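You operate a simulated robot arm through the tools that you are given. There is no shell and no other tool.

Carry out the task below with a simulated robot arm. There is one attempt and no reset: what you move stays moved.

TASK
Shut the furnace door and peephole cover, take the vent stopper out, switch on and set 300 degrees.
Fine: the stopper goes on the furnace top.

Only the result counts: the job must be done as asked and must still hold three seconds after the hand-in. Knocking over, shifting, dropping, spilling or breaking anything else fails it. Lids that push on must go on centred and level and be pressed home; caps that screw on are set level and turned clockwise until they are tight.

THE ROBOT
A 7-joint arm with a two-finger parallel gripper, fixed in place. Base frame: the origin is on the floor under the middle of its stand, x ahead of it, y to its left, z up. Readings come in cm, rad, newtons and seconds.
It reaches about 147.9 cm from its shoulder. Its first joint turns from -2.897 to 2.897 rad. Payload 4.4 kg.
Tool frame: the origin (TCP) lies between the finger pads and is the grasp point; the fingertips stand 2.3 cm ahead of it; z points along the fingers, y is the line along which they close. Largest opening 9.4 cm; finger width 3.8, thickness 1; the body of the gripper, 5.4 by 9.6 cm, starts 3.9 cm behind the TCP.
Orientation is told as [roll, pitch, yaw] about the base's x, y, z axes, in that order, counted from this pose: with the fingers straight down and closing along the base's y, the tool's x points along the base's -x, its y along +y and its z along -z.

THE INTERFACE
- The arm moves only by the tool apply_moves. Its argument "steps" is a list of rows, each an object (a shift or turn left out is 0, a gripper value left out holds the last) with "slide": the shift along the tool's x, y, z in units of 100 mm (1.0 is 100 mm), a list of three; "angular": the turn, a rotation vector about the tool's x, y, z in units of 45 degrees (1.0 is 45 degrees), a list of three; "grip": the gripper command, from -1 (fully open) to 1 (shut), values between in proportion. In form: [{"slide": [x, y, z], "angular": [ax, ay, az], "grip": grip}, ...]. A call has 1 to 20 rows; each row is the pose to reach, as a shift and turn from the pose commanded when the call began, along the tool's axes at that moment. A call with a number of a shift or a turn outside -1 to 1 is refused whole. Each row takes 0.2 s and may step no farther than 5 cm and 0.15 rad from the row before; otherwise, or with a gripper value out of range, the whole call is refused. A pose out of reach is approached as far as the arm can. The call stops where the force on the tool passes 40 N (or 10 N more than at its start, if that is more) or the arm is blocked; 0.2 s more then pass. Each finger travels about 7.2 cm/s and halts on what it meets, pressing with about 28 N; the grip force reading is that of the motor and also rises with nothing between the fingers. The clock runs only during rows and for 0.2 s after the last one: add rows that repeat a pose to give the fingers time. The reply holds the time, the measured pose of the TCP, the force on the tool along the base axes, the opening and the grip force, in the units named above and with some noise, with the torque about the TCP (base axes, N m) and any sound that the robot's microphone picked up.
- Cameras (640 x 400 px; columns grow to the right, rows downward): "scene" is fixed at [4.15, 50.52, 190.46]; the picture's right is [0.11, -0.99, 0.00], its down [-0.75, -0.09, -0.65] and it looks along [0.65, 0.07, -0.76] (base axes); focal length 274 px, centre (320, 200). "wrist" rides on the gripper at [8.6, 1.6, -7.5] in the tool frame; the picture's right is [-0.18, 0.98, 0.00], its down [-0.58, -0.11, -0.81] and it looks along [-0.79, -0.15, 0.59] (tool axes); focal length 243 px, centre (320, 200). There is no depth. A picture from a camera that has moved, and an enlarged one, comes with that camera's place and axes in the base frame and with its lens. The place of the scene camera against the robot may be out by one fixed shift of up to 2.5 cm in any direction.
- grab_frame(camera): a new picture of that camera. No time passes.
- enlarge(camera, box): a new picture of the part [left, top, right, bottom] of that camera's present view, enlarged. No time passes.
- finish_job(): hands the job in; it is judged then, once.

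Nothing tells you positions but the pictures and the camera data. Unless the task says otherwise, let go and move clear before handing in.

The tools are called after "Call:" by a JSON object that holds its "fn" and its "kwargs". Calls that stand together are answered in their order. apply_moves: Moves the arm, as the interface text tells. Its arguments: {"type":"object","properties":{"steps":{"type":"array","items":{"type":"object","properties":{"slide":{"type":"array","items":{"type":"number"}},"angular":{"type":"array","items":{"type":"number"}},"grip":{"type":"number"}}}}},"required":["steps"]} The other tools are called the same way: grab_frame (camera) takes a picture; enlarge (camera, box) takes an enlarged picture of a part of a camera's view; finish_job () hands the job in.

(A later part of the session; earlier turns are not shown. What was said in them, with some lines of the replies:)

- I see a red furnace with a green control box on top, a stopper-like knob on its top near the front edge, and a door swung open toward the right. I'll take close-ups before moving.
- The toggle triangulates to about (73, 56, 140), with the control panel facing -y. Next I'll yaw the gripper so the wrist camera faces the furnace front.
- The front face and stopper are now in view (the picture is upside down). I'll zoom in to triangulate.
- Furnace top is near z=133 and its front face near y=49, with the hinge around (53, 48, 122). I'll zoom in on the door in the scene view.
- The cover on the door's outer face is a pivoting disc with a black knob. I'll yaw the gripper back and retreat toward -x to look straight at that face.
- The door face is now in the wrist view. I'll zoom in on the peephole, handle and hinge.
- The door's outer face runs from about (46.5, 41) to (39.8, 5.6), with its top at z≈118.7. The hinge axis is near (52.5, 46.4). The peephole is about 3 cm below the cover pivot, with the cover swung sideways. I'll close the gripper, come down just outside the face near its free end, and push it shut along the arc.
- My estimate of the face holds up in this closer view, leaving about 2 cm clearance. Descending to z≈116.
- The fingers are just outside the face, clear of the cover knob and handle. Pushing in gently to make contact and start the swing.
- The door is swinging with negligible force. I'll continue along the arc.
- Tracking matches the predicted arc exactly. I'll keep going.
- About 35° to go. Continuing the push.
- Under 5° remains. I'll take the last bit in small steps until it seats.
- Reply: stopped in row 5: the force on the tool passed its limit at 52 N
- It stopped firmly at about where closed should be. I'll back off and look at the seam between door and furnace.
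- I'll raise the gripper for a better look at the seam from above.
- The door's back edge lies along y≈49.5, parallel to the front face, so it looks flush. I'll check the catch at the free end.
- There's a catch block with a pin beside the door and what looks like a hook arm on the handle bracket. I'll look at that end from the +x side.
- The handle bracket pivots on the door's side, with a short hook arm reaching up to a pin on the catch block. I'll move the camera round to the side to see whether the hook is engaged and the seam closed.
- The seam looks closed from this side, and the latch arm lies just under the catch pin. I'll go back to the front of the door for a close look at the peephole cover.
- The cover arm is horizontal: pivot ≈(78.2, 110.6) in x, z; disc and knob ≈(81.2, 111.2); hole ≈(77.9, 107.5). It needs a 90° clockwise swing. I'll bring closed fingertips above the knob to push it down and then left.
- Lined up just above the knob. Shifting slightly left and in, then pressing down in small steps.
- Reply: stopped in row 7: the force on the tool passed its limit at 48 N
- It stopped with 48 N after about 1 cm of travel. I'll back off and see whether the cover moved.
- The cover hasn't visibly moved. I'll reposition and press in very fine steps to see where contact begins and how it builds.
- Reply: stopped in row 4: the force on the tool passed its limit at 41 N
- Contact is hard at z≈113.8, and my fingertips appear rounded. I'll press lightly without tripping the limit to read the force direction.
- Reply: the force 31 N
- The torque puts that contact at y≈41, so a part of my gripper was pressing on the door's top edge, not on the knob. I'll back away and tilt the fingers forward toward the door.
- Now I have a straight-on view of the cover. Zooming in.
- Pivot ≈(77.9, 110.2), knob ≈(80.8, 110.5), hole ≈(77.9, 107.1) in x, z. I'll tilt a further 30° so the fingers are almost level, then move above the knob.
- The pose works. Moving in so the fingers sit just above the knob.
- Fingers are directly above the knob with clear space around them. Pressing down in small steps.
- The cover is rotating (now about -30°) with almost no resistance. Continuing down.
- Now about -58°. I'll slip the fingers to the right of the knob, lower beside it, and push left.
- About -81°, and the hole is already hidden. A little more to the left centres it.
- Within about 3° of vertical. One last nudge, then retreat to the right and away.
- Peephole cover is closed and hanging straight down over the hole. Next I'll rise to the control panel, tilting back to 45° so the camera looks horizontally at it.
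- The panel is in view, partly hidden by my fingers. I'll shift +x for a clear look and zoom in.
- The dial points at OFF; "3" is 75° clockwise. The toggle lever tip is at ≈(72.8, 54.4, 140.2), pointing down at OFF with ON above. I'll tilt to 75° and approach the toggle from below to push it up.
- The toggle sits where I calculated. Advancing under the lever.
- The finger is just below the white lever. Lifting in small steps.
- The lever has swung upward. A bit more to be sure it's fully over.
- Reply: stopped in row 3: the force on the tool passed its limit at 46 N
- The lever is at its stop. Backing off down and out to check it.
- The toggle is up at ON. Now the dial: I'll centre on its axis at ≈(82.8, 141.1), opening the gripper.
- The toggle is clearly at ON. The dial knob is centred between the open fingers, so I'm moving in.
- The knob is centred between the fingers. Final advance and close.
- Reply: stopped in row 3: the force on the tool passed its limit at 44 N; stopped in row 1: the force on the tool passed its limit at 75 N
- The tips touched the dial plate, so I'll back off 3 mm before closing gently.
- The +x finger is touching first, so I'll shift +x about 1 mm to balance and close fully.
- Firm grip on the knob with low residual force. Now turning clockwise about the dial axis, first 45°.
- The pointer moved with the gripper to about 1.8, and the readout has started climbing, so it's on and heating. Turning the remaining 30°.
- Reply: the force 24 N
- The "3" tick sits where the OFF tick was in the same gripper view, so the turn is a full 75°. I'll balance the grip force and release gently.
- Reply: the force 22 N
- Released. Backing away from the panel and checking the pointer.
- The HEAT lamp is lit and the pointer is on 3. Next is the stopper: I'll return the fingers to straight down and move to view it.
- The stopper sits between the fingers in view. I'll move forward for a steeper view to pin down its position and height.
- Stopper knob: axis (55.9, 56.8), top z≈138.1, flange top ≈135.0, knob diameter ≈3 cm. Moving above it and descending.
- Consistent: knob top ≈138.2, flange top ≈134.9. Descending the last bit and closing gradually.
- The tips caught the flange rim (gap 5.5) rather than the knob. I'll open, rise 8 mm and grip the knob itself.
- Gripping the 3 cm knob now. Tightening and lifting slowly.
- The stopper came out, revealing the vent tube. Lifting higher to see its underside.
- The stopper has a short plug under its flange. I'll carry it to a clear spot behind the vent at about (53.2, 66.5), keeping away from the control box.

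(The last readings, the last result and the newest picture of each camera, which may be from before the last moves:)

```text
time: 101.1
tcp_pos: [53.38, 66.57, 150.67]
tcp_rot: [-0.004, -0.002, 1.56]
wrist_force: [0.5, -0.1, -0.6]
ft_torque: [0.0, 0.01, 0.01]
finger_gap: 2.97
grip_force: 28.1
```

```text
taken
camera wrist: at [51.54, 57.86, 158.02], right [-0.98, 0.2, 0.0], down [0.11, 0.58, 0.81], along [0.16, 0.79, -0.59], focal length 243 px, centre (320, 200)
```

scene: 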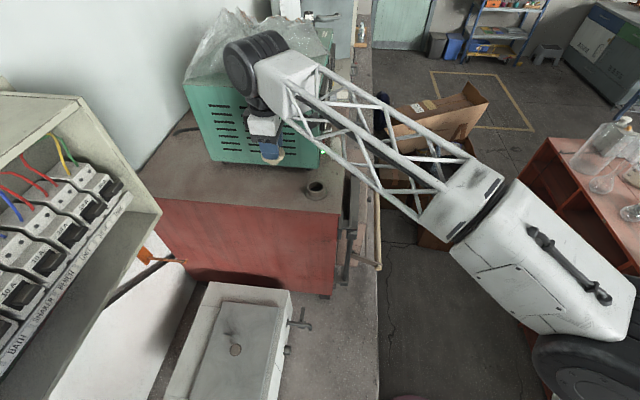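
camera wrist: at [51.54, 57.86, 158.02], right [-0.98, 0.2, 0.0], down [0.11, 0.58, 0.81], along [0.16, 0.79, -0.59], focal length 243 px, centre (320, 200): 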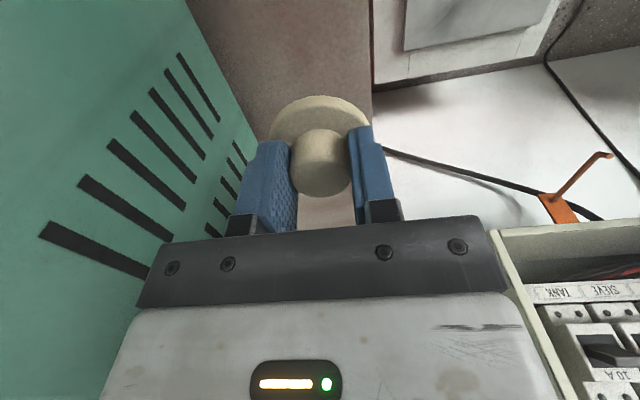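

Clear on all sides. Lowering toward the furnace top.

Call:
{"fn": "apply_moves", "kwargs": {"steps": [{"slide": [0, -0.05, 0.2], "grip": 1}, {"slide": [0, -0.05, 0.4]}, {"slide": [0, -0.05, 0.6]}, {"slide": [0, -0.05, 0.75]}, {"slide": [0, -0.05, 0.85]}, {"slide": [0, -0.05, 0.85]}]}}

Call:
{"fn": "grab_frame", "kwargs": {"camera": "wrist"}}

Call:
{"fn": "enlarge", "kwargs": {"camera": "scene", "box": [210, 100, 340, 220]}}

```text
time: 102.5
tcp_pos: [54.03, 66.47, 142.08]
tcp_rot: [-0.006, -0.003, 1.56]
wrist_force: [0.2, -0.4, -0.7]
ft_torque: [0.04, 0.05, 0.0]
finger_gap: 2.97
grip_force: 28.3
```

```text
taken
camera wrist: at [52.13, 57.94, 149.51], right [-0.98, 0.2, 0.0], down [0.11, 0.58, 0.81], along [0.16, 0.79, -0.59], focal length 243 px, centre (320, 200)
```

wrist: 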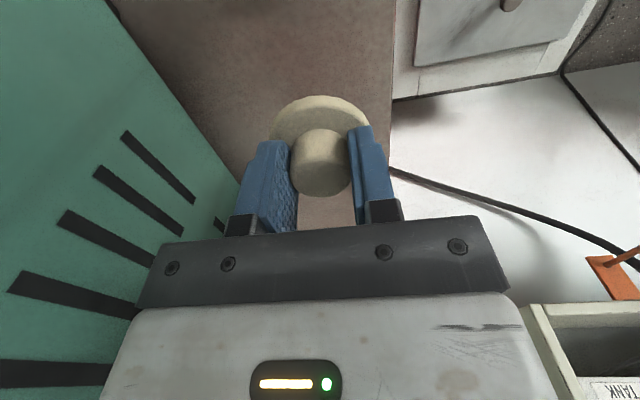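

```text
3.33 times, centred on (275, 160) of scene
camera zoom: at [4.15, 50.52, 190.46], right [0.11, -0.99, 0.0], down [-0.75, -0.09, -0.65], along [0.65, 0.07, -0.76], focal length 914 px, centre (470, 333)
```

zoom: 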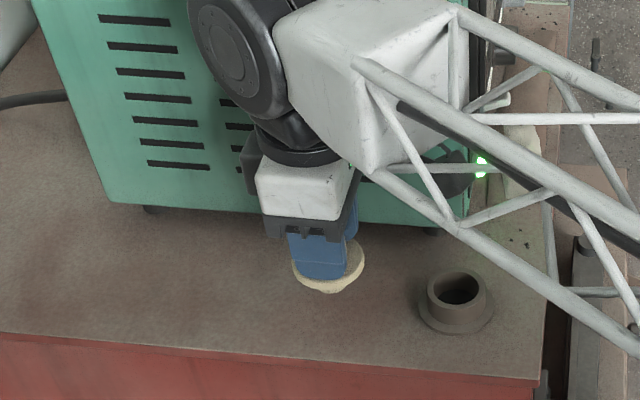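

Call:
{"fn": "apply_moves", "kwargs": {"steps": [{"slide": [0, 0, 0.03], "grip": 1}, {"slide": [0, 0, 0.06]}, {"slide": [0, 0, 0.09]}, {"slide": [0, 0, 0.12]}, {"slide": [0, 0, 0.15]}, {"slide": [0, 0, 0.15]}]}}

Call:
{"fn": "apply_moves", "kwargs": {"steps": [{"slide": [0, 0, 0.01], "grip": 1}, {"slide": [0, 0, 0.02]}, {"slide": [0, 0, 0.03]}, {"slide": [0, 0, 0.04]}, {"slide": [0, 0, 0.05]}, {"slide": [0, 0, 0.05]}]}}

Call:
{"fn": "enlarge", "kwargs": {"camera": "scene", "box": [270, 150, 340, 210]}}

```text
time: 103.9
tcp_pos: [54.02, 66.52, 140.58]
tcp_rot: [-0.004, -0.004, 1.56]
wrist_force: [0.6, 0.5, -0.4]
ft_torque: [0.01, -0.02, -0.02]
finger_gap: 2.98
grip_force: 28.0
```

```text
time: 105.3
tcp_pos: [53.92, 66.62, 140.02]
tcp_rot: [-0.006, -0.004, 1.56]
wrist_force: [-0.2, 0.8, -0.7]
ft_torque: [0.03, 0.01, 0.04]
finger_gap: 2.98
grip_force: 27.2
```

```text
6.67 times, centred on (305, 180) of scene
camera zoom: at [4.15, 50.52, 190.46], right [0.11, -0.99, 0.0], down [-0.75, -0.09, -0.65], along [0.65, 0.07, -0.76], focal length 1827 px, centre (420, 333)
```

zoom: 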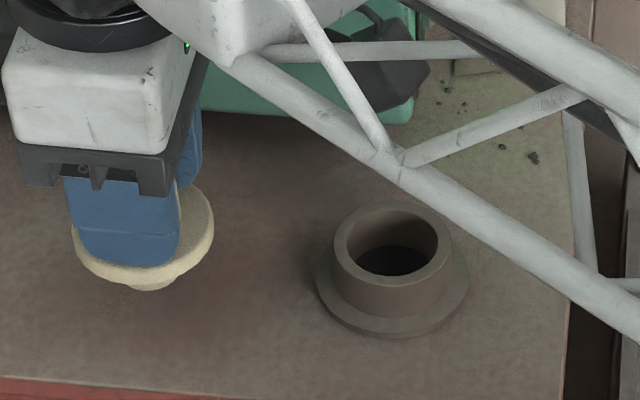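

Not touching yet. Continuing in 1 mm steps.

Call:
{"fn": "apply_moves", "kwargs": {"steps": [{"slide": [0, 0, 0.01], "grip": 1}, {"slide": [0, 0, 0.02]}, {"slide": [0, 0, 0.03]}, {"slide": [0, 0, 0.04]}, {"slide": [0, 0, 0.05]}, {"slide": [0, 0, 0.05]}]}}

Call:
{"fn": "apply_moves", "kwargs": {"steps": [{"slide": [0, 0, 0.01], "grip": 1}, {"slide": [0, 0, 0.02]}, {"slide": [0, 0, 0.03]}, {"slide": [0, 0, 0.03]}]}}

Call:
{"fn": "enlarge", "kwargs": {"camera": "scene", "box": [270, 150, 340, 210]}}

```text
time: 106.7
tcp_pos: [53.9, 66.55, 139.4]
tcp_rot: [-0.005, -0.003, 1.561]
wrist_force: [0.0, -0.3, -1.0]
ft_torque: [0.05, -0.03, 0.0]
finger_gap: 2.99
grip_force: 28.1
```

```text
time: 107.7
tcp_pos: [54.01, 66.69, 139.16]
tcp_rot: [-0.005, -0.003, 1.56]
wrist_force: [-0.3, -0.6, -0.3]
ft_torque: [0.04, -0.01, -0.05]
finger_gap: 2.99
grip_force: 28.0
```

```text
6.67 times, centred on (305, 180) of scene
camera zoom: at [4.15, 50.52, 190.46], right [0.11, -0.99, 0.0], down [-0.75, -0.09, -0.65], along [0.65, 0.07, -0.76], focal length 1827 px, centre (420, 333)
```

zoom: 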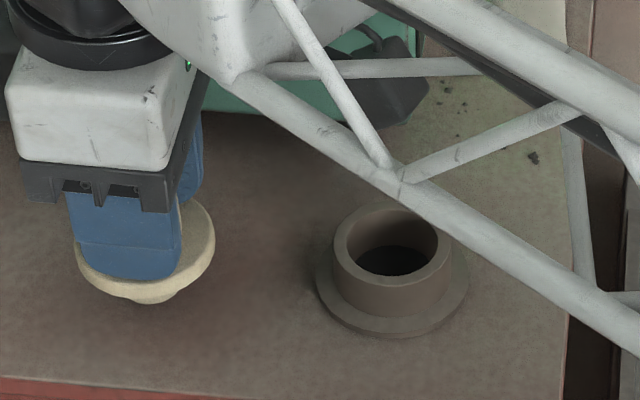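

Call:
{"fn": "apply_moves", "kwargs": {"steps": [{"slide": [0, 0, 0.01], "grip": 1}, {"slide": [0, 0, 0.02]}, {"slide": [0, 0, 0.03]}, {"slide": [0, 0, 0.03]}]}}

Call:
{"fn": "apply_moves", "kwargs": {"steps": [{"slide": [0, 0, 0.01], "grip": 1}, {"slide": [0, 0, 0.02]}, {"slide": [0, 0, 0.03]}, {"slide": [0, 0, 0.03]}]}}

Call:
{"fn": "apply_moves", "kwargs": {"steps": [{"slide": [0, 0, 0.01], "grip": 1}, {"slide": [0, 0, 0.02]}, {"slide": [0, 0, 0.03]}, {"slide": [0, 0, 0.03]}]}}

Call:
{"fn": "enlarge", "kwargs": {"camera": "scene", "box": [270, 150, 340, 210]}}

```text
time: 108.7
tcp_pos: [53.98, 66.42, 138.85]
tcp_rot: [-0.005, -0.003, 1.561]
wrist_force: [0.3, 0.0, -0.1]
ft_torque: [0.02, -0.01, -0.01]
finger_gap: 2.99
grip_force: 27.8
```

```text
time: 109.7
tcp_pos: [54.08, 66.48, 138.49]
tcp_rot: [-0.005, -0.003, 1.559]
wrist_force: [-0.4, 0.3, -0.3]
ft_torque: [0.0, 0.01, 0.0]
finger_gap: 3.0
grip_force: 28.4
```

```text
time: 110.7
tcp_pos: [54.03, 66.49, 138.37]
tcp_rot: [-0.004, -0.004, 1.56]
wrist_force: [0.9, 0.0, -1.1]
ft_torque: [0.01, 0.03, 0.04]
finger_gap: 2.98
grip_force: 27.9
```

```text
6.67 times, centred on (305, 180) of scene
camera zoom: at [4.15, 50.52, 190.46], right [0.11, -0.99, 0.0], down [-0.75, -0.09, -0.65], along [0.65, 0.07, -0.76], focal length 1827 px, centre (420, 333)
```

zoom: 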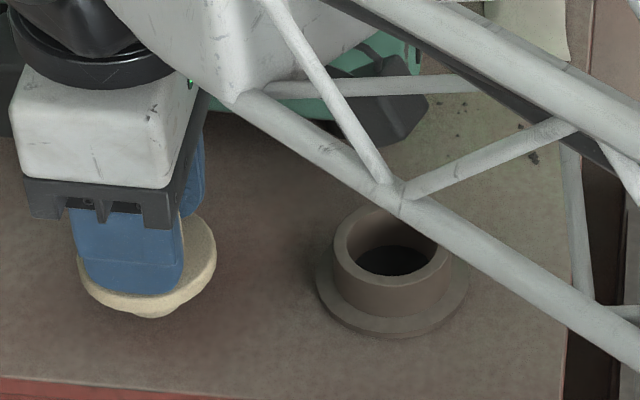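

Call:
{"fn": "apply_moves", "kwargs": {"steps": [{"slide": [0, 0, 0.01], "grip": 1}, {"slide": [0, 0, 0.02]}, {"slide": [0, 0, 0.03]}, {"slide": [0, 0, 0.03]}]}}

Call:
{"fn": "apply_moves", "kwargs": {"steps": [{"slide": [0, 0, 0.01], "grip": 1}, {"slide": [0, 0, 0.02]}, {"slide": [0, 0, 0.03]}, {"slide": [0, 0, 0.03]}]}}

Call:
{"fn": "enlarge", "kwargs": {"camera": "scene", "box": [270, 150, 340, 210]}}

```text
time: 111.7
tcp_pos: [54.03, 66.52, 138.19]
tcp_rot: [-0.005, -0.005, 1.559]
wrist_force: [-2.3, -0.6, 22.3]
ft_torque: [-0.04, 0.29, -0.01]
finger_gap: 2.99
grip_force: 28.2
```

```text
time: 112.2
tcp_pos: [54.03, 66.53, 138.13]
tcp_rot: [-0.008, -0.007, 1.558]
wrist_force: [0.9, -0.3, 3.2]
ft_torque: [-0.05, -0.01, -0.01]
finger_gap: 2.98
grip_force: 27.8
stopped in row 2: the force on the tool passed its limit at 44 N (the readings are from after the stop); the commanded pose is now the measured one
```

```text
6.67 times, centred on (305, 180) of scene
camera zoom: at [4.15, 50.52, 190.46], right [0.11, -0.99, 0.0], down [-0.75, -0.09, -0.65], along [0.65, 0.07, -0.76], focal length 1827 px, centre (420, 333)
```

zoom: 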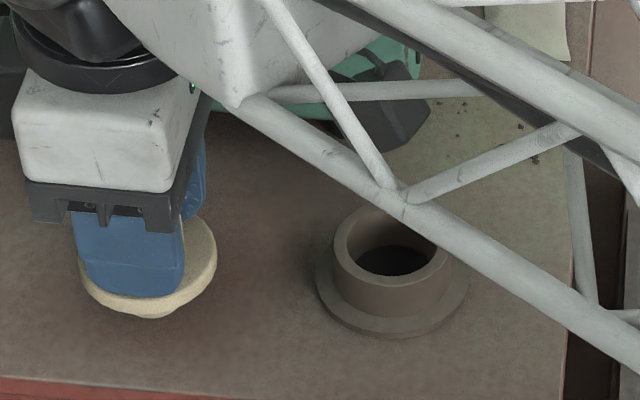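

The stopper's base is on the furnace top (contact at z≈138.2, upright within 0.5°). Releasing gently.

Call:
{"fn": "apply_moves", "kwargs": {"steps": [{"grip": 0.35}, {"grip": 0.32}, {"grip": 0.28}, {"grip": 0.2}, {"grip": 0.1}, {"grip": 0.0}, {"grip": -0.2}, {"grip": -0.2}]}}

Call:
{"fn": "grab_frame", "kwargs": {"camera": "wrist"}}

Call:
{"fn": "enlarge", "kwargs": {"camera": "scene", "box": [270, 150, 340, 210]}}

```text
time: 114.0
tcp_pos: [54.09, 66.49, 137.98]
tcp_rot: [-0.007, -0.006, 1.559]
wrist_force: [0.1, 0.4, 0.0]
ft_torque: [-0.05, 0.03, 0.0]
finger_gap: 5.63
grip_force: 0.0
```

```text
taken
camera wrist: at [52.12, 57.93, 145.43], right [-0.98, 0.19, -0.01], down [0.11, 0.57, 0.81], along [0.16, 0.79, -0.59], focal length 243 px, centre (320, 200)
```

wrist: 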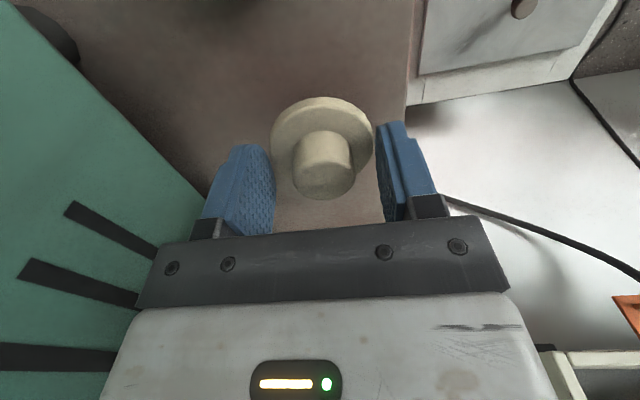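

```text
6.67 times, centred on (305, 180) of scene
camera zoom: at [4.15, 50.52, 190.46], right [0.11, -0.99, 0.0], down [-0.75, -0.09, -0.65], along [0.65, 0.07, -0.76], focal length 1827 px, centre (420, 333)
```

zoom: 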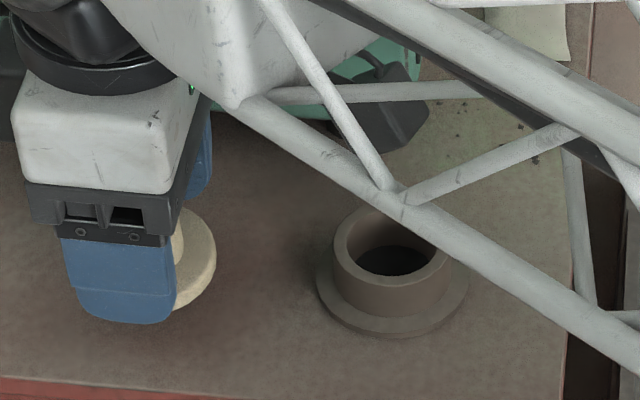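

Standing upright and free. Lifting straight up and moving clear.

Call:
{"fn": "apply_moves", "kwargs": {"steps": [{"slide": [0, 0, -0.1]}, {"slide": [0, 0, -0.3]}, {"slide": [0, 0, -0.6]}, {"slide": [0, 0, -0.9]}, {"slide": [0, 0, -1.0]}]}}

Call:
{"fn": "apply_moves", "kwargs": {"steps": [{"slide": [0.25, 0, -0.1]}, {"slide": [0.5, 0, -0.2]}, {"slide": [0.75, 0, -0.3]}, {"slide": [1.0, 0, -0.4]}]}}

Call:
{"fn": "apply_moves", "kwargs": {"steps": [{"slide": [0.25, 0, -0.1]}, {"slide": [0.5, 0, -0.2]}, {"slide": [0.75, 0, -0.3]}, {"slide": [1.0, 0, -0.3]}]}}

Call:
{"fn": "grab_frame", "kwargs": {"camera": "wrist"}}

Call:
{"fn": "grab_frame", "kwargs": {"camera": "scene"}}

```text
time: 115.2
tcp_pos: [53.92, 66.43, 148.09]
tcp_rot: [-0.006, -0.007, 1.561]
wrist_force: [-0.1, 0.9, -0.2]
ft_torque: [0.01, -0.02, -0.01]
finger_gap: 5.61
grip_force: 0.1
```

```text
time: 116.2
tcp_pos: [53.77, 56.57, 151.79]
tcp_rot: [-0.005, -0.004, 1.558]
wrist_force: [0.9, 0.8, -0.9]
ft_torque: [0.01, 0.02, 0.04]
finger_gap: 5.62
grip_force: 0.2
```

```text
time: 117.2
tcp_pos: [53.5, 46.27, 154.9]
tcp_rot: [-0.007, -0.006, 1.56]
wrist_force: [0.6, 0.4, -0.5]
ft_torque: [-0.01, 0.04, -0.01]
finger_gap: 5.63
grip_force: 0.1
```

```text
taken
camera wrist: at [51.68, 37.73, 162.27], right [-0.98, 0.19, -0.01], down [0.11, 0.57, 0.81], along [0.16, 0.79, -0.59], focal length 243 px, centre (320, 200)
```

wrist: 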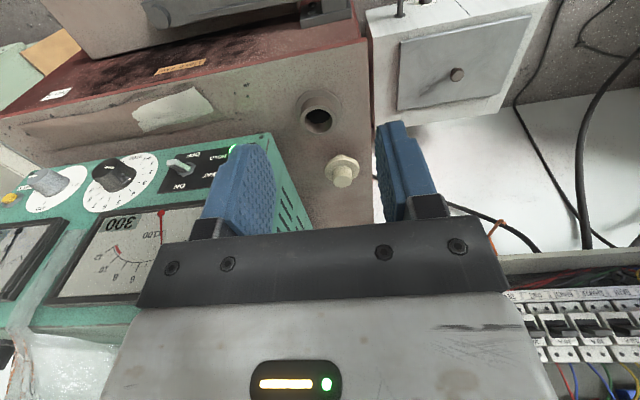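

```text
taken
```

scene: 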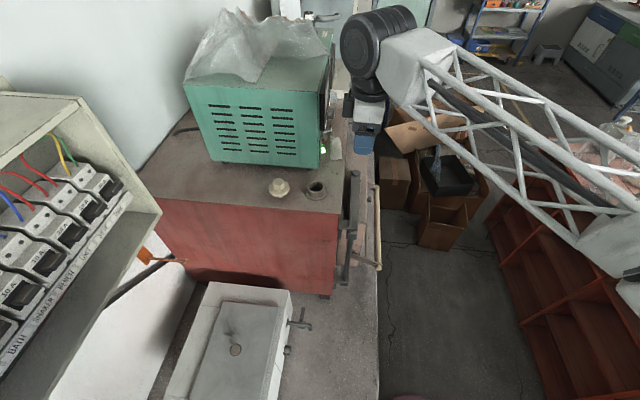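

The readout shows 300 and the stopper is resting on the furnace top. I'll check the details with close-ups.

Call:
{"fn": "enlarge", "kwargs": {"camera": "scene", "box": [250, 150, 350, 220]}}

Call:
{"fn": "enlarge", "kwargs": {"camera": "wrist", "box": [0, 120, 280, 300]}}

Call:
{"fn": "enlarge", "kwargs": {"camera": "wrist", "box": [50, 0, 370, 120]}}

Call:
{"fn": "enlarge", "kwargs": {"camera": "scene", "box": [320, 150, 400, 290]}}

```text
5.71 times, centred on (300, 185) of scene
camera zoom: at [4.15, 50.52, 190.46], right [0.11, -0.99, 0.0], down [-0.75, -0.09, -0.65], along [0.65, 0.07, -0.76], focal length 1566 px, centre (434, 286)
```

zoom: 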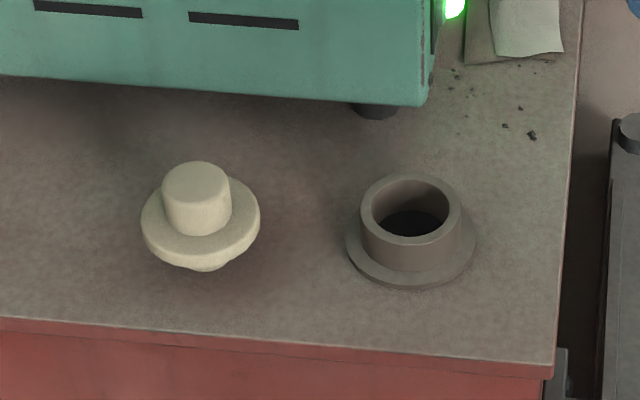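

```text
2.22 times, centred on (140, 210) of wrist
camera zoom: at [51.68, 37.73, 162.27], right [-0.98, 0.19, -0.01], down [0.11, 0.57, 0.81], along [0.16, 0.79, -0.59], focal length 539 px, centre (720, 178)
```

zoom: 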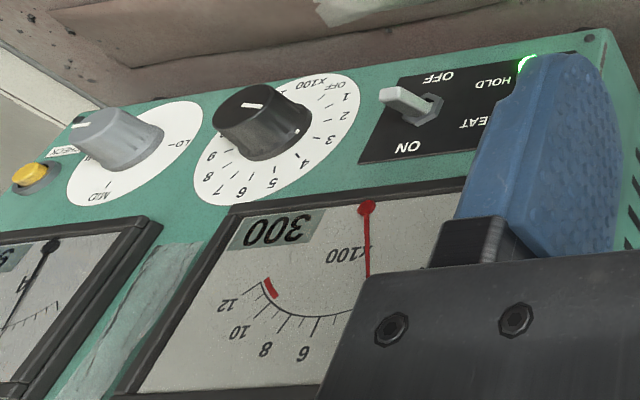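

```text
2.00 times, centred on (210, 60) of wrist
camera zoom: at [51.68, 37.73, 162.27], right [-0.98, 0.19, -0.01], down [0.11, 0.57, 0.81], along [0.16, 0.79, -0.59], focal length 485 px, centre (540, 480)
```

zoom: 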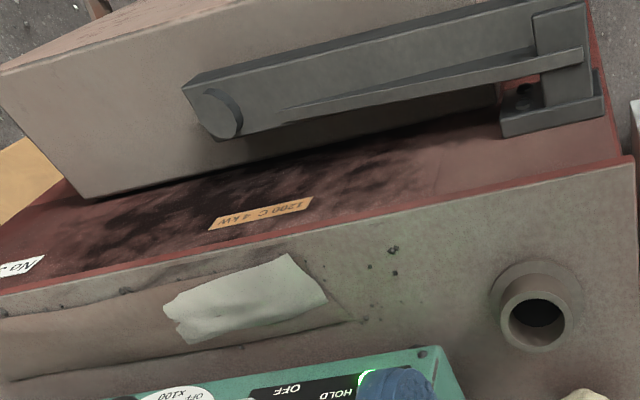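

```text
2.86 times, centred on (360, 220) of scene
camera zoom: at [4.15, 50.52, 190.46], right [0.11, -0.99, 0.0], down [-0.75, -0.09, -0.65], along [0.65, 0.07, -0.76], focal length 783 px, centre (206, 143)
```

zoom: 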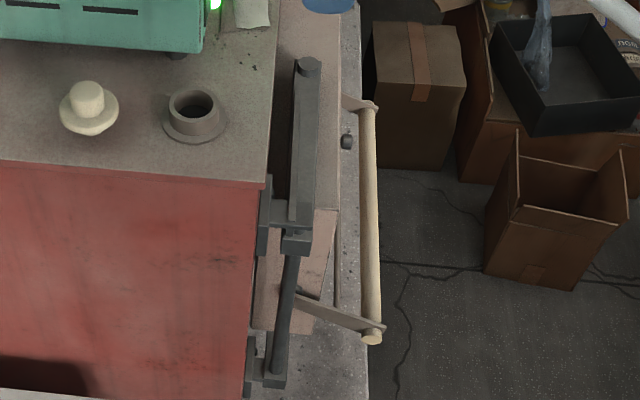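

Everything looks right. I want a closer look at the door seam to be sure it's fully shut.

Call:
{"fn": "enlarge", "kwargs": {"camera": "wrist", "box": [70, 40, 190, 120]}}

Call:
{"fn": "enlarge", "kwargs": {"camera": "wrist", "box": [240, 0, 380, 90]}}

Call:
{"fn": "enlarge", "kwargs": {"camera": "scene", "box": [335, 160, 375, 230]}}

```text
5.00 times, centred on (130, 80) of wrist
camera zoom: at [51.68, 37.73, 162.27], right [-0.98, 0.19, -0.01], down [0.11, 0.57, 0.81], along [0.16, 0.79, -0.59], focal length 1213 px, centre (1270, 800)
```

zoom: 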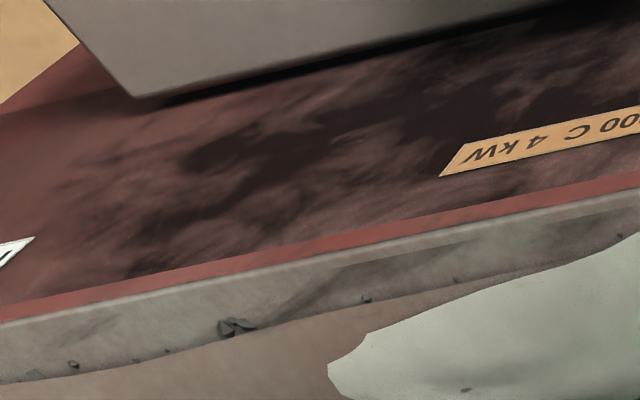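

```text
4.44 times, centred on (310, 45) of wrist
camera zoom: at [51.68, 37.73, 162.27], right [-0.98, 0.19, -0.01], down [0.11, 0.57, 0.81], along [0.16, 0.79, -0.59], focal length 1078 px, centre (364, 889)
```

zoom: 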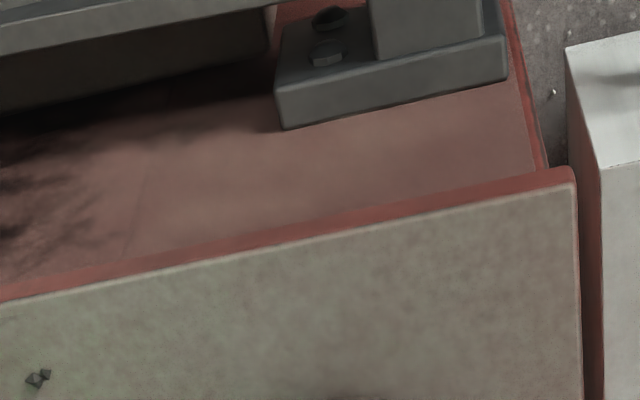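

```text
5.71 times, centred on (355, 195) of scene
camera zoom: at [4.15, 50.52, 190.46], right [0.11, -0.99, 0.0], down [-0.75, -0.09, -0.65], along [0.65, 0.07, -0.76], focal length 1566 px, centre (120, 229)
```

zoom: 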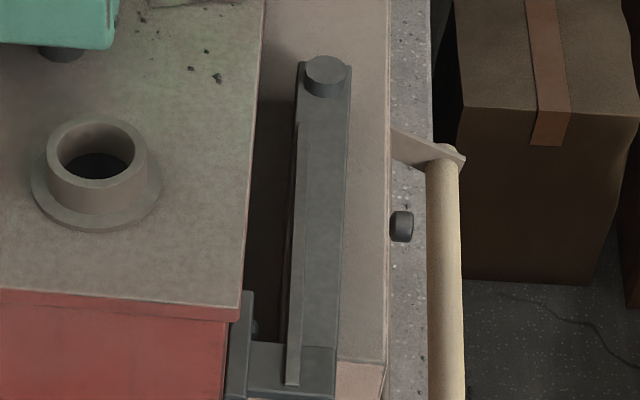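

The door's back edge measures parallel to the front face within 0.3°. As a check I'll return to the free end of the door and press again gently to confirm it's on its stop.

Call:
{"fn": "apply_moves", "kwargs": {"steps": [{"slide": [0.3, -0.25, 0], "grip": 1}, {"slide": [0.6, -0.5, 0]}, {"slide": [0.9, -0.75, 0]}, {"slide": [0.9, -1.0, 0]}]}}

Call:
{"fn": "apply_moves", "kwargs": {"steps": [{"slide": [0.25, -0.25, 0.1]}, {"slide": [0.5, -0.5, 0.2]}, {"slide": [0.75, -0.75, 0.3]}, {"slide": [0.8, -1.0, 0.3]}]}}

Call:
{"fn": "apply_moves", "kwargs": {"steps": [{"slide": [0, -0.25, 0.25]}, {"slide": [0, -0.5, 0.5]}, {"slide": [0, -0.75, 0.75]}, {"slide": [0, -1.0, 1.0]}]}}

Call:
{"fn": "apply_moves", "kwargs": {"steps": [{"slide": [0, -0.25, 0.25]}, {"slide": [0, -0.48, 0.5]}, {"slide": [0, -0.48, 0.75]}, {"slide": [0, -0.48, 1.0]}]}}

Call:
{"fn": "grab_frame", "kwargs": {"camera": "wrist"}}

```text
time: 118.2
tcp_pos: [63.24, 37.22, 155.15]
tcp_rot: [-0.007, -0.007, 1.56]
wrist_force: [-0.9, 0.0, 0.0]
ft_torque: [0.0, 0.0, 0.03]
finger_gap: 0.0
grip_force: 27.7
```

```text
time: 119.2
tcp_pos: [73.36, 29.01, 152.1]
tcp_rot: [-0.009, -0.006, 1.559]
wrist_force: [-0.5, -0.3, 0.5]
ft_torque: [0.07, -0.01, 0.0]
finger_gap: 0.0
grip_force: 28.1
```

```text
time: 120.2
tcp_pos: [83.5, 29.38, 142.07]
tcp_rot: [-0.007, -0.007, 1.561]
wrist_force: [-0.3, -0.9, -0.1]
ft_torque: [0.03, 0.01, -0.04]
finger_gap: 0.0
grip_force: 27.9
```

```text
time: 121.2
tcp_pos: [88.41, 29.27, 132.06]
tcp_rot: [-0.011, -0.005, 1.56]
wrist_force: [-0.6, -0.3, 0.4]
ft_torque: [-0.01, 0.0, -0.02]
finger_gap: 0.0
grip_force: 28.1
```

```text
taken
camera wrist: at [86.55, 20.57, 139.56], right [-0.98, 0.19, -0.01], down [0.11, 0.57, 0.81], along [0.16, 0.8, -0.58], focal length 243 px, centre (320, 200)
```

wrist: 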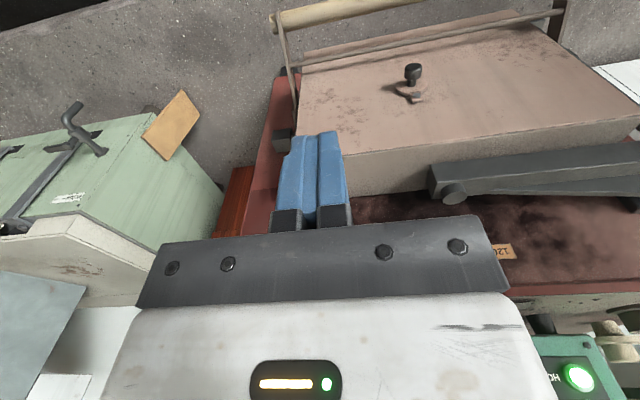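

Call:
{"fn": "apply_moves", "kwargs": {"steps": [{"slide": [0, 0, 0.3]}, {"slide": [0, 0, 0.6]}, {"slide": [0, 0, 0.9]}, {"slide": [0, 0, 1.0]}]}}

Call:
{"fn": "apply_moves", "kwargs": {"steps": [{"slide": [-0.2, 0, 0.2]}, {"slide": [-0.45, 0, 0.45]}, {"slide": [-0.7, 0, 0.6]}, {"slide": [-0.8, 0, 0.6]}, {"slide": [-0.85, 0, 0.6]}, {"slide": [-0.87, 0, 0.6]}, {"slide": [-0.89, 0, 0.6]}, {"slide": [-0.89, 0, 0.6]}]}}

Call:
{"fn": "apply_moves", "kwargs": {"steps": [{"slide": [-0.01, 0, 0]}, {"slide": [-0.02, 0, 0]}, {"slide": [-0.03, 0, 0]}, {"slide": [-0.03, 0, 0]}]}}

```text
time: 122.2
tcp_pos: [88.47, 29.19, 121.84]
tcp_rot: [-0.007, -0.006, 1.561]
wrist_force: [-0.1, -0.8, 0.6]
ft_torque: [0.0, 0.0, -0.03]
finger_gap: 0.03
grip_force: 28.3
```

```text
time: 124.0
tcp_pos: [88.68, 38.24, 116.14]
tcp_rot: [-0.006, -0.007, 1.56]
wrist_force: [0.0, -0.3, -0.3]
ft_torque: [-0.01, 0.0, -0.03]
finger_gap: 0.02
grip_force: 27.7
```

```text
time: 125.0
tcp_pos: [88.7, 38.42, 116.08]
tcp_rot: [-0.007, -0.008, 1.559]
wrist_force: [0.5, -0.2, -0.2]
ft_torque: [0.02, 0.01, -0.02]
finger_gap: 0.0
grip_force: 27.4
```

Call:
{"fn": "apply_moves", "kwargs": {"steps": [{"slide": [-0.01, 0, 0]}, {"slide": [-0.02, 0, 0]}, {"slide": [-0.03, 0, 0]}, {"slide": [-0.03, 0, 0]}]}}

Call:
{"fn": "apply_moves", "kwargs": {"steps": [{"slide": [-0.01, 0, 0]}, {"slide": [-0.02, 0, 0]}, {"slide": [-0.03, 0, 0]}, {"slide": [-0.03, 0, 0]}]}}

Call:
{"fn": "apply_moves", "kwargs": {"steps": [{"slide": [-0.01, 0, 0]}, {"slide": [-0.015, 0, 0]}, {"slide": [-0.02, 0, 0]}, {"slide": [-0.02, 0, 0]}]}}

```text
time: 126.0
tcp_pos: [88.7, 38.83, 116.21]
tcp_rot: [-0.007, -0.007, 1.561]
wrist_force: [-0.2, -0.1, -0.4]
ft_torque: [0.03, -0.01, 0.02]
finger_gap: 0.0
grip_force: 27.8
```

```text
time: 127.0
tcp_pos: [88.62, 38.99, 116.13]
tcp_rot: [-0.008, -0.007, 1.559]
wrist_force: [1.5, -32.6, 2.8]
ft_torque: [0.09, 0.0, 0.34]
finger_gap: 0.01
grip_force: 27.5
```

```text
time: 127.4
tcp_pos: [88.77, 39.05, 116.18]
tcp_rot: [-0.006, -0.004, 1.558]
wrist_force: [0.0, -14.6, 0.9]
ft_torque: [0.03, 0.05, 0.16]
finger_gap: 0.0
grip_force: 28.1
stopped in row 1: the force on the tool passed its limit at 46 N (the readings are from after the stop); the commanded pose is now the measured one
```

Contact is instant and stiff at the same spot as before, so the door is on its stop. I'll back away and take one frontal look at the catch to be sure nothing is left unlatched.

Call:
{"fn": "apply_moves", "kwargs": {"steps": [{"slide": [0.2, 0, 0]}, {"slide": [0.5, -0.2, 0]}, {"slide": [0.8, -0.6, 0]}, {"slide": [1.0, -1.0, 0]}]}}

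Call:
{"fn": "apply_moves", "kwargs": {"steps": [{"slide": [0.05, -0.1, 0], "angular": [0, -0.18, 0]}, {"slide": [0.05, -0.2, 0], "angular": [0, -0.36, 0]}, {"slide": [0.05, -0.3, 0], "angular": [0, -0.54, 0]}, {"slide": [0.05, -0.4, 0], "angular": [0, -0.72, 0]}, {"slide": [0.05, -0.5, 0], "angular": [0, -0.9, 0]}, {"slide": [0.05, -0.6, 0], "angular": [0, -1.0, 0]}]}}

Call:
{"fn": "grab_frame", "kwargs": {"camera": "wrist"}}

Call:
{"fn": "enlarge", "kwargs": {"camera": "wrist", "box": [300, 20, 480, 140]}}

```text
time: 128.4
tcp_pos: [98.73, 29.06, 116.39]
tcp_rot: [-0.007, -0.009, 1.56]
wrist_force: [-0.1, 0.1, -0.2]
ft_torque: [0.03, 0.01, 0.0]
finger_gap: 0.0
grip_force: 27.5
```

```text
time: 129.8
tcp_pos: [104.53, 28.43, 116.21]
tcp_rot: [-0.012, -0.795, 1.565]
wrist_force: [0.7, -0.3, -0.7]
ft_torque: [-0.04, 0.0, -0.02]
finger_gap: 0.02
grip_force: 28.1
```

```text
taken
camera wrist: at [102.68, 17.09, 115.28], right [-0.98, 0.14, 0.12], down [0.1, -0.17, 0.98], along [0.16, 0.98, 0.15], focal length 243 px, centre (320, 200)
```

wrist: 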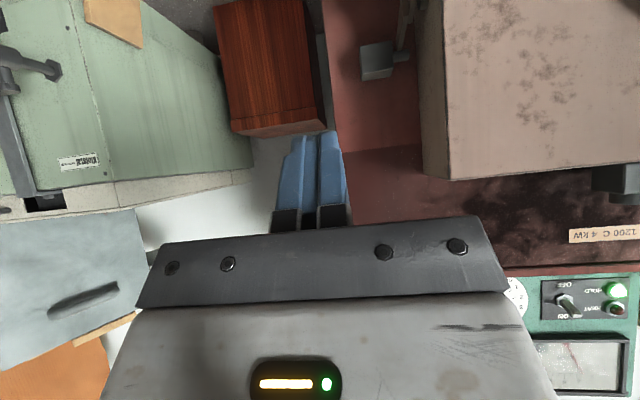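

```text
3.33 times, centred on (390, 80) of wrist
camera zoom: at [102.68, 17.09, 115.28], right [-0.98, 0.14, 0.12], down [0.1, -0.17, 0.98], along [0.16, 0.98, 0.15], focal length 809 px, centre (87, 600)
```

zoom: 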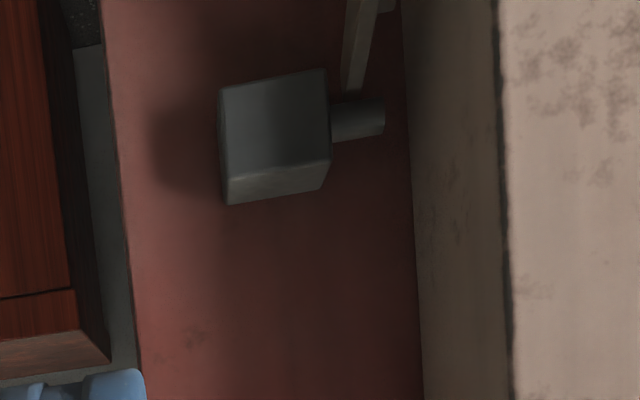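

The latch arm sits right at the catch pin with the door home. One last frontal check of the peephole cover.

Call:
{"fn": "apply_moves", "kwargs": {"steps": [{"slide": [0, 0.3, 0]}, {"slide": [0, 0.6, 0]}, {"slide": [0, 0.9, 0]}, {"slide": [0, 1.0, 0]}]}}

Call:
{"fn": "apply_moves", "kwargs": {"steps": [{"slide": [0, 0.3, 0]}, {"slide": [0, 0.6, 0]}, {"slide": [0, 0.8, 0]}, {"slide": [0, 0.8, 0]}]}}

Call:
{"fn": "grab_frame", "kwargs": {"camera": "wrist"}}

Call:
{"fn": "enlarge", "kwargs": {"camera": "wrist", "box": [320, 20, 480, 140]}}

```text
time: 130.8
tcp_pos: [94.5, 28.61, 115.91]
tcp_rot: [-0.01, -0.793, 1.566]
wrist_force: [0.7, 0.0, -0.5]
ft_torque: [0.0, 0.01, 0.04]
finger_gap: 0.01
grip_force: 27.7
```

```text
time: 131.8
tcp_pos: [86.5, 28.71, 116.07]
tcp_rot: [-0.009, -0.79, 1.565]
wrist_force: [0.3, 0.6, 0.3]
ft_torque: [0.03, 0.01, -0.03]
finger_gap: 0.0
grip_force: 27.6
```

```text
taken
camera wrist: at [84.68, 17.4, 115.14], right [-0.98, 0.14, 0.12], down [0.1, -0.17, 0.98], along [0.16, 0.98, 0.15], focal length 243 px, centre (320, 200)
```

wrist: 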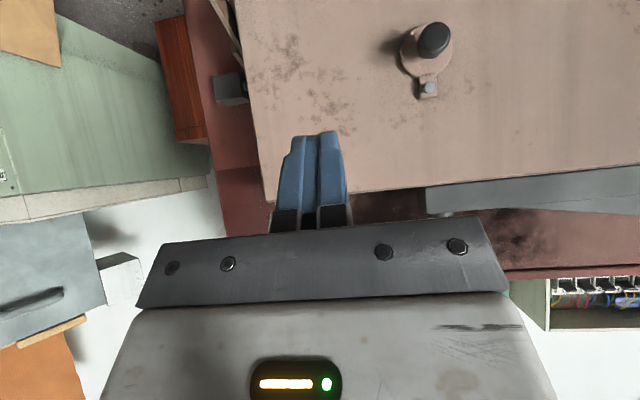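

```text
3.33 times, centred on (400, 80) of wrist
camera zoom: at [84.68, 17.4, 115.14], right [-0.98, 0.14, 0.12], down [0.1, -0.17, 0.98], along [0.16, 0.98, 0.15], focal length 809 px, centre (53, 600)
```

zoom: 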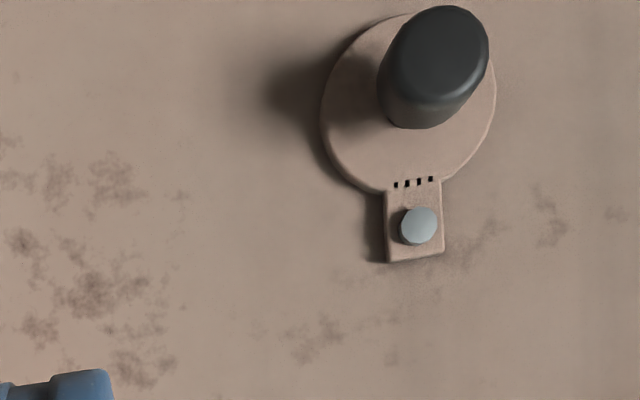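

The cover hangs directly below its pivot over the hole. Moving the arm further clear and taking a final overview.

Call:
{"fn": "apply_moves", "kwargs": {"steps": [{"slide": [0.15, 0, -0.25]}, {"slide": [0.25, 0, -0.5]}, {"slide": [0.3, 0, -0.75]}, {"slide": [0.3, 0, -0.95]}, {"slide": [0.3, 0, -0.95]}]}}

Call:
{"fn": "grab_frame", "kwargs": {"camera": "scene"}}

Call:
{"fn": "enlarge", "kwargs": {"camera": "scene", "box": [180, 90, 390, 290]}}

```text
time: 133.0
tcp_pos: [86.49, 19.59, 120.63]
tcp_rot: [-0.01, -0.79, 1.566]
wrist_force: [0.1, 0.6, 0.3]
ft_torque: [-0.01, -0.02, 0.0]
finger_gap: 0.0
grip_force: 28.4
```

```text
taken
```

scene: 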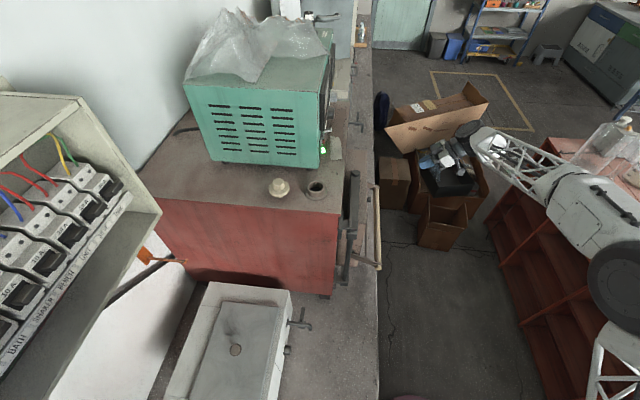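

```text
2.00 times, centred on (285, 190) of scene
camera zoom: at [4.15, 50.52, 190.46], right [0.11, -0.99, 0.0], down [-0.75, -0.09, -0.65], along [0.65, 0.07, -0.76], focal length 548 px, centre (390, 220)
```

zoom: 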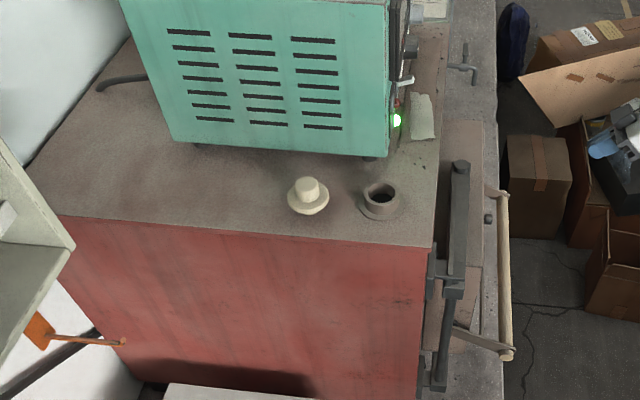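

The door is shut and the peephole is covered. The stopper stands on the furnace top with the vent open. The toggle is on, the dial is at 3 (×100), the readout showed 300 and the HOLD lamp is lit. The arm is clear and nothing else has moved, so I'm handing in.

Call:
{"fn": "finish_job", "kwargs": {}}

```text
The job is handed in.
```

The job is handed in: all five things you asked for are done, and nothing else looked moved in the final camera views. The hand-in reply gave no verdict.

- **Door:** shut. Pressing it again at the free end met a hard stop at the same spot both times. The handle's latch arm sits just under the catch pin. I left it alone because I saw no further position for it to go to.
- **Peephole cover:** swung down over the hole, directly below its pivot.
- **Vent stopper:** taken out and standing upright on the furnace top behind the vent, about 10 cm from it.
- **Switch:** the toggle is at ON. The HEAT lamp lit, then HOLD came on as the furnace reached temperature.
- **Temperature:** the dial points at 3 (×100), and the readout climbed to 300.

While lining up on the dial, my fingertips pressed the panel and knob harder than intended (44 N, then 75 N). I also pressed on the door's top edge with 41–48 N before finding the right approach to the peephole. Neither seems to have shifted anything.
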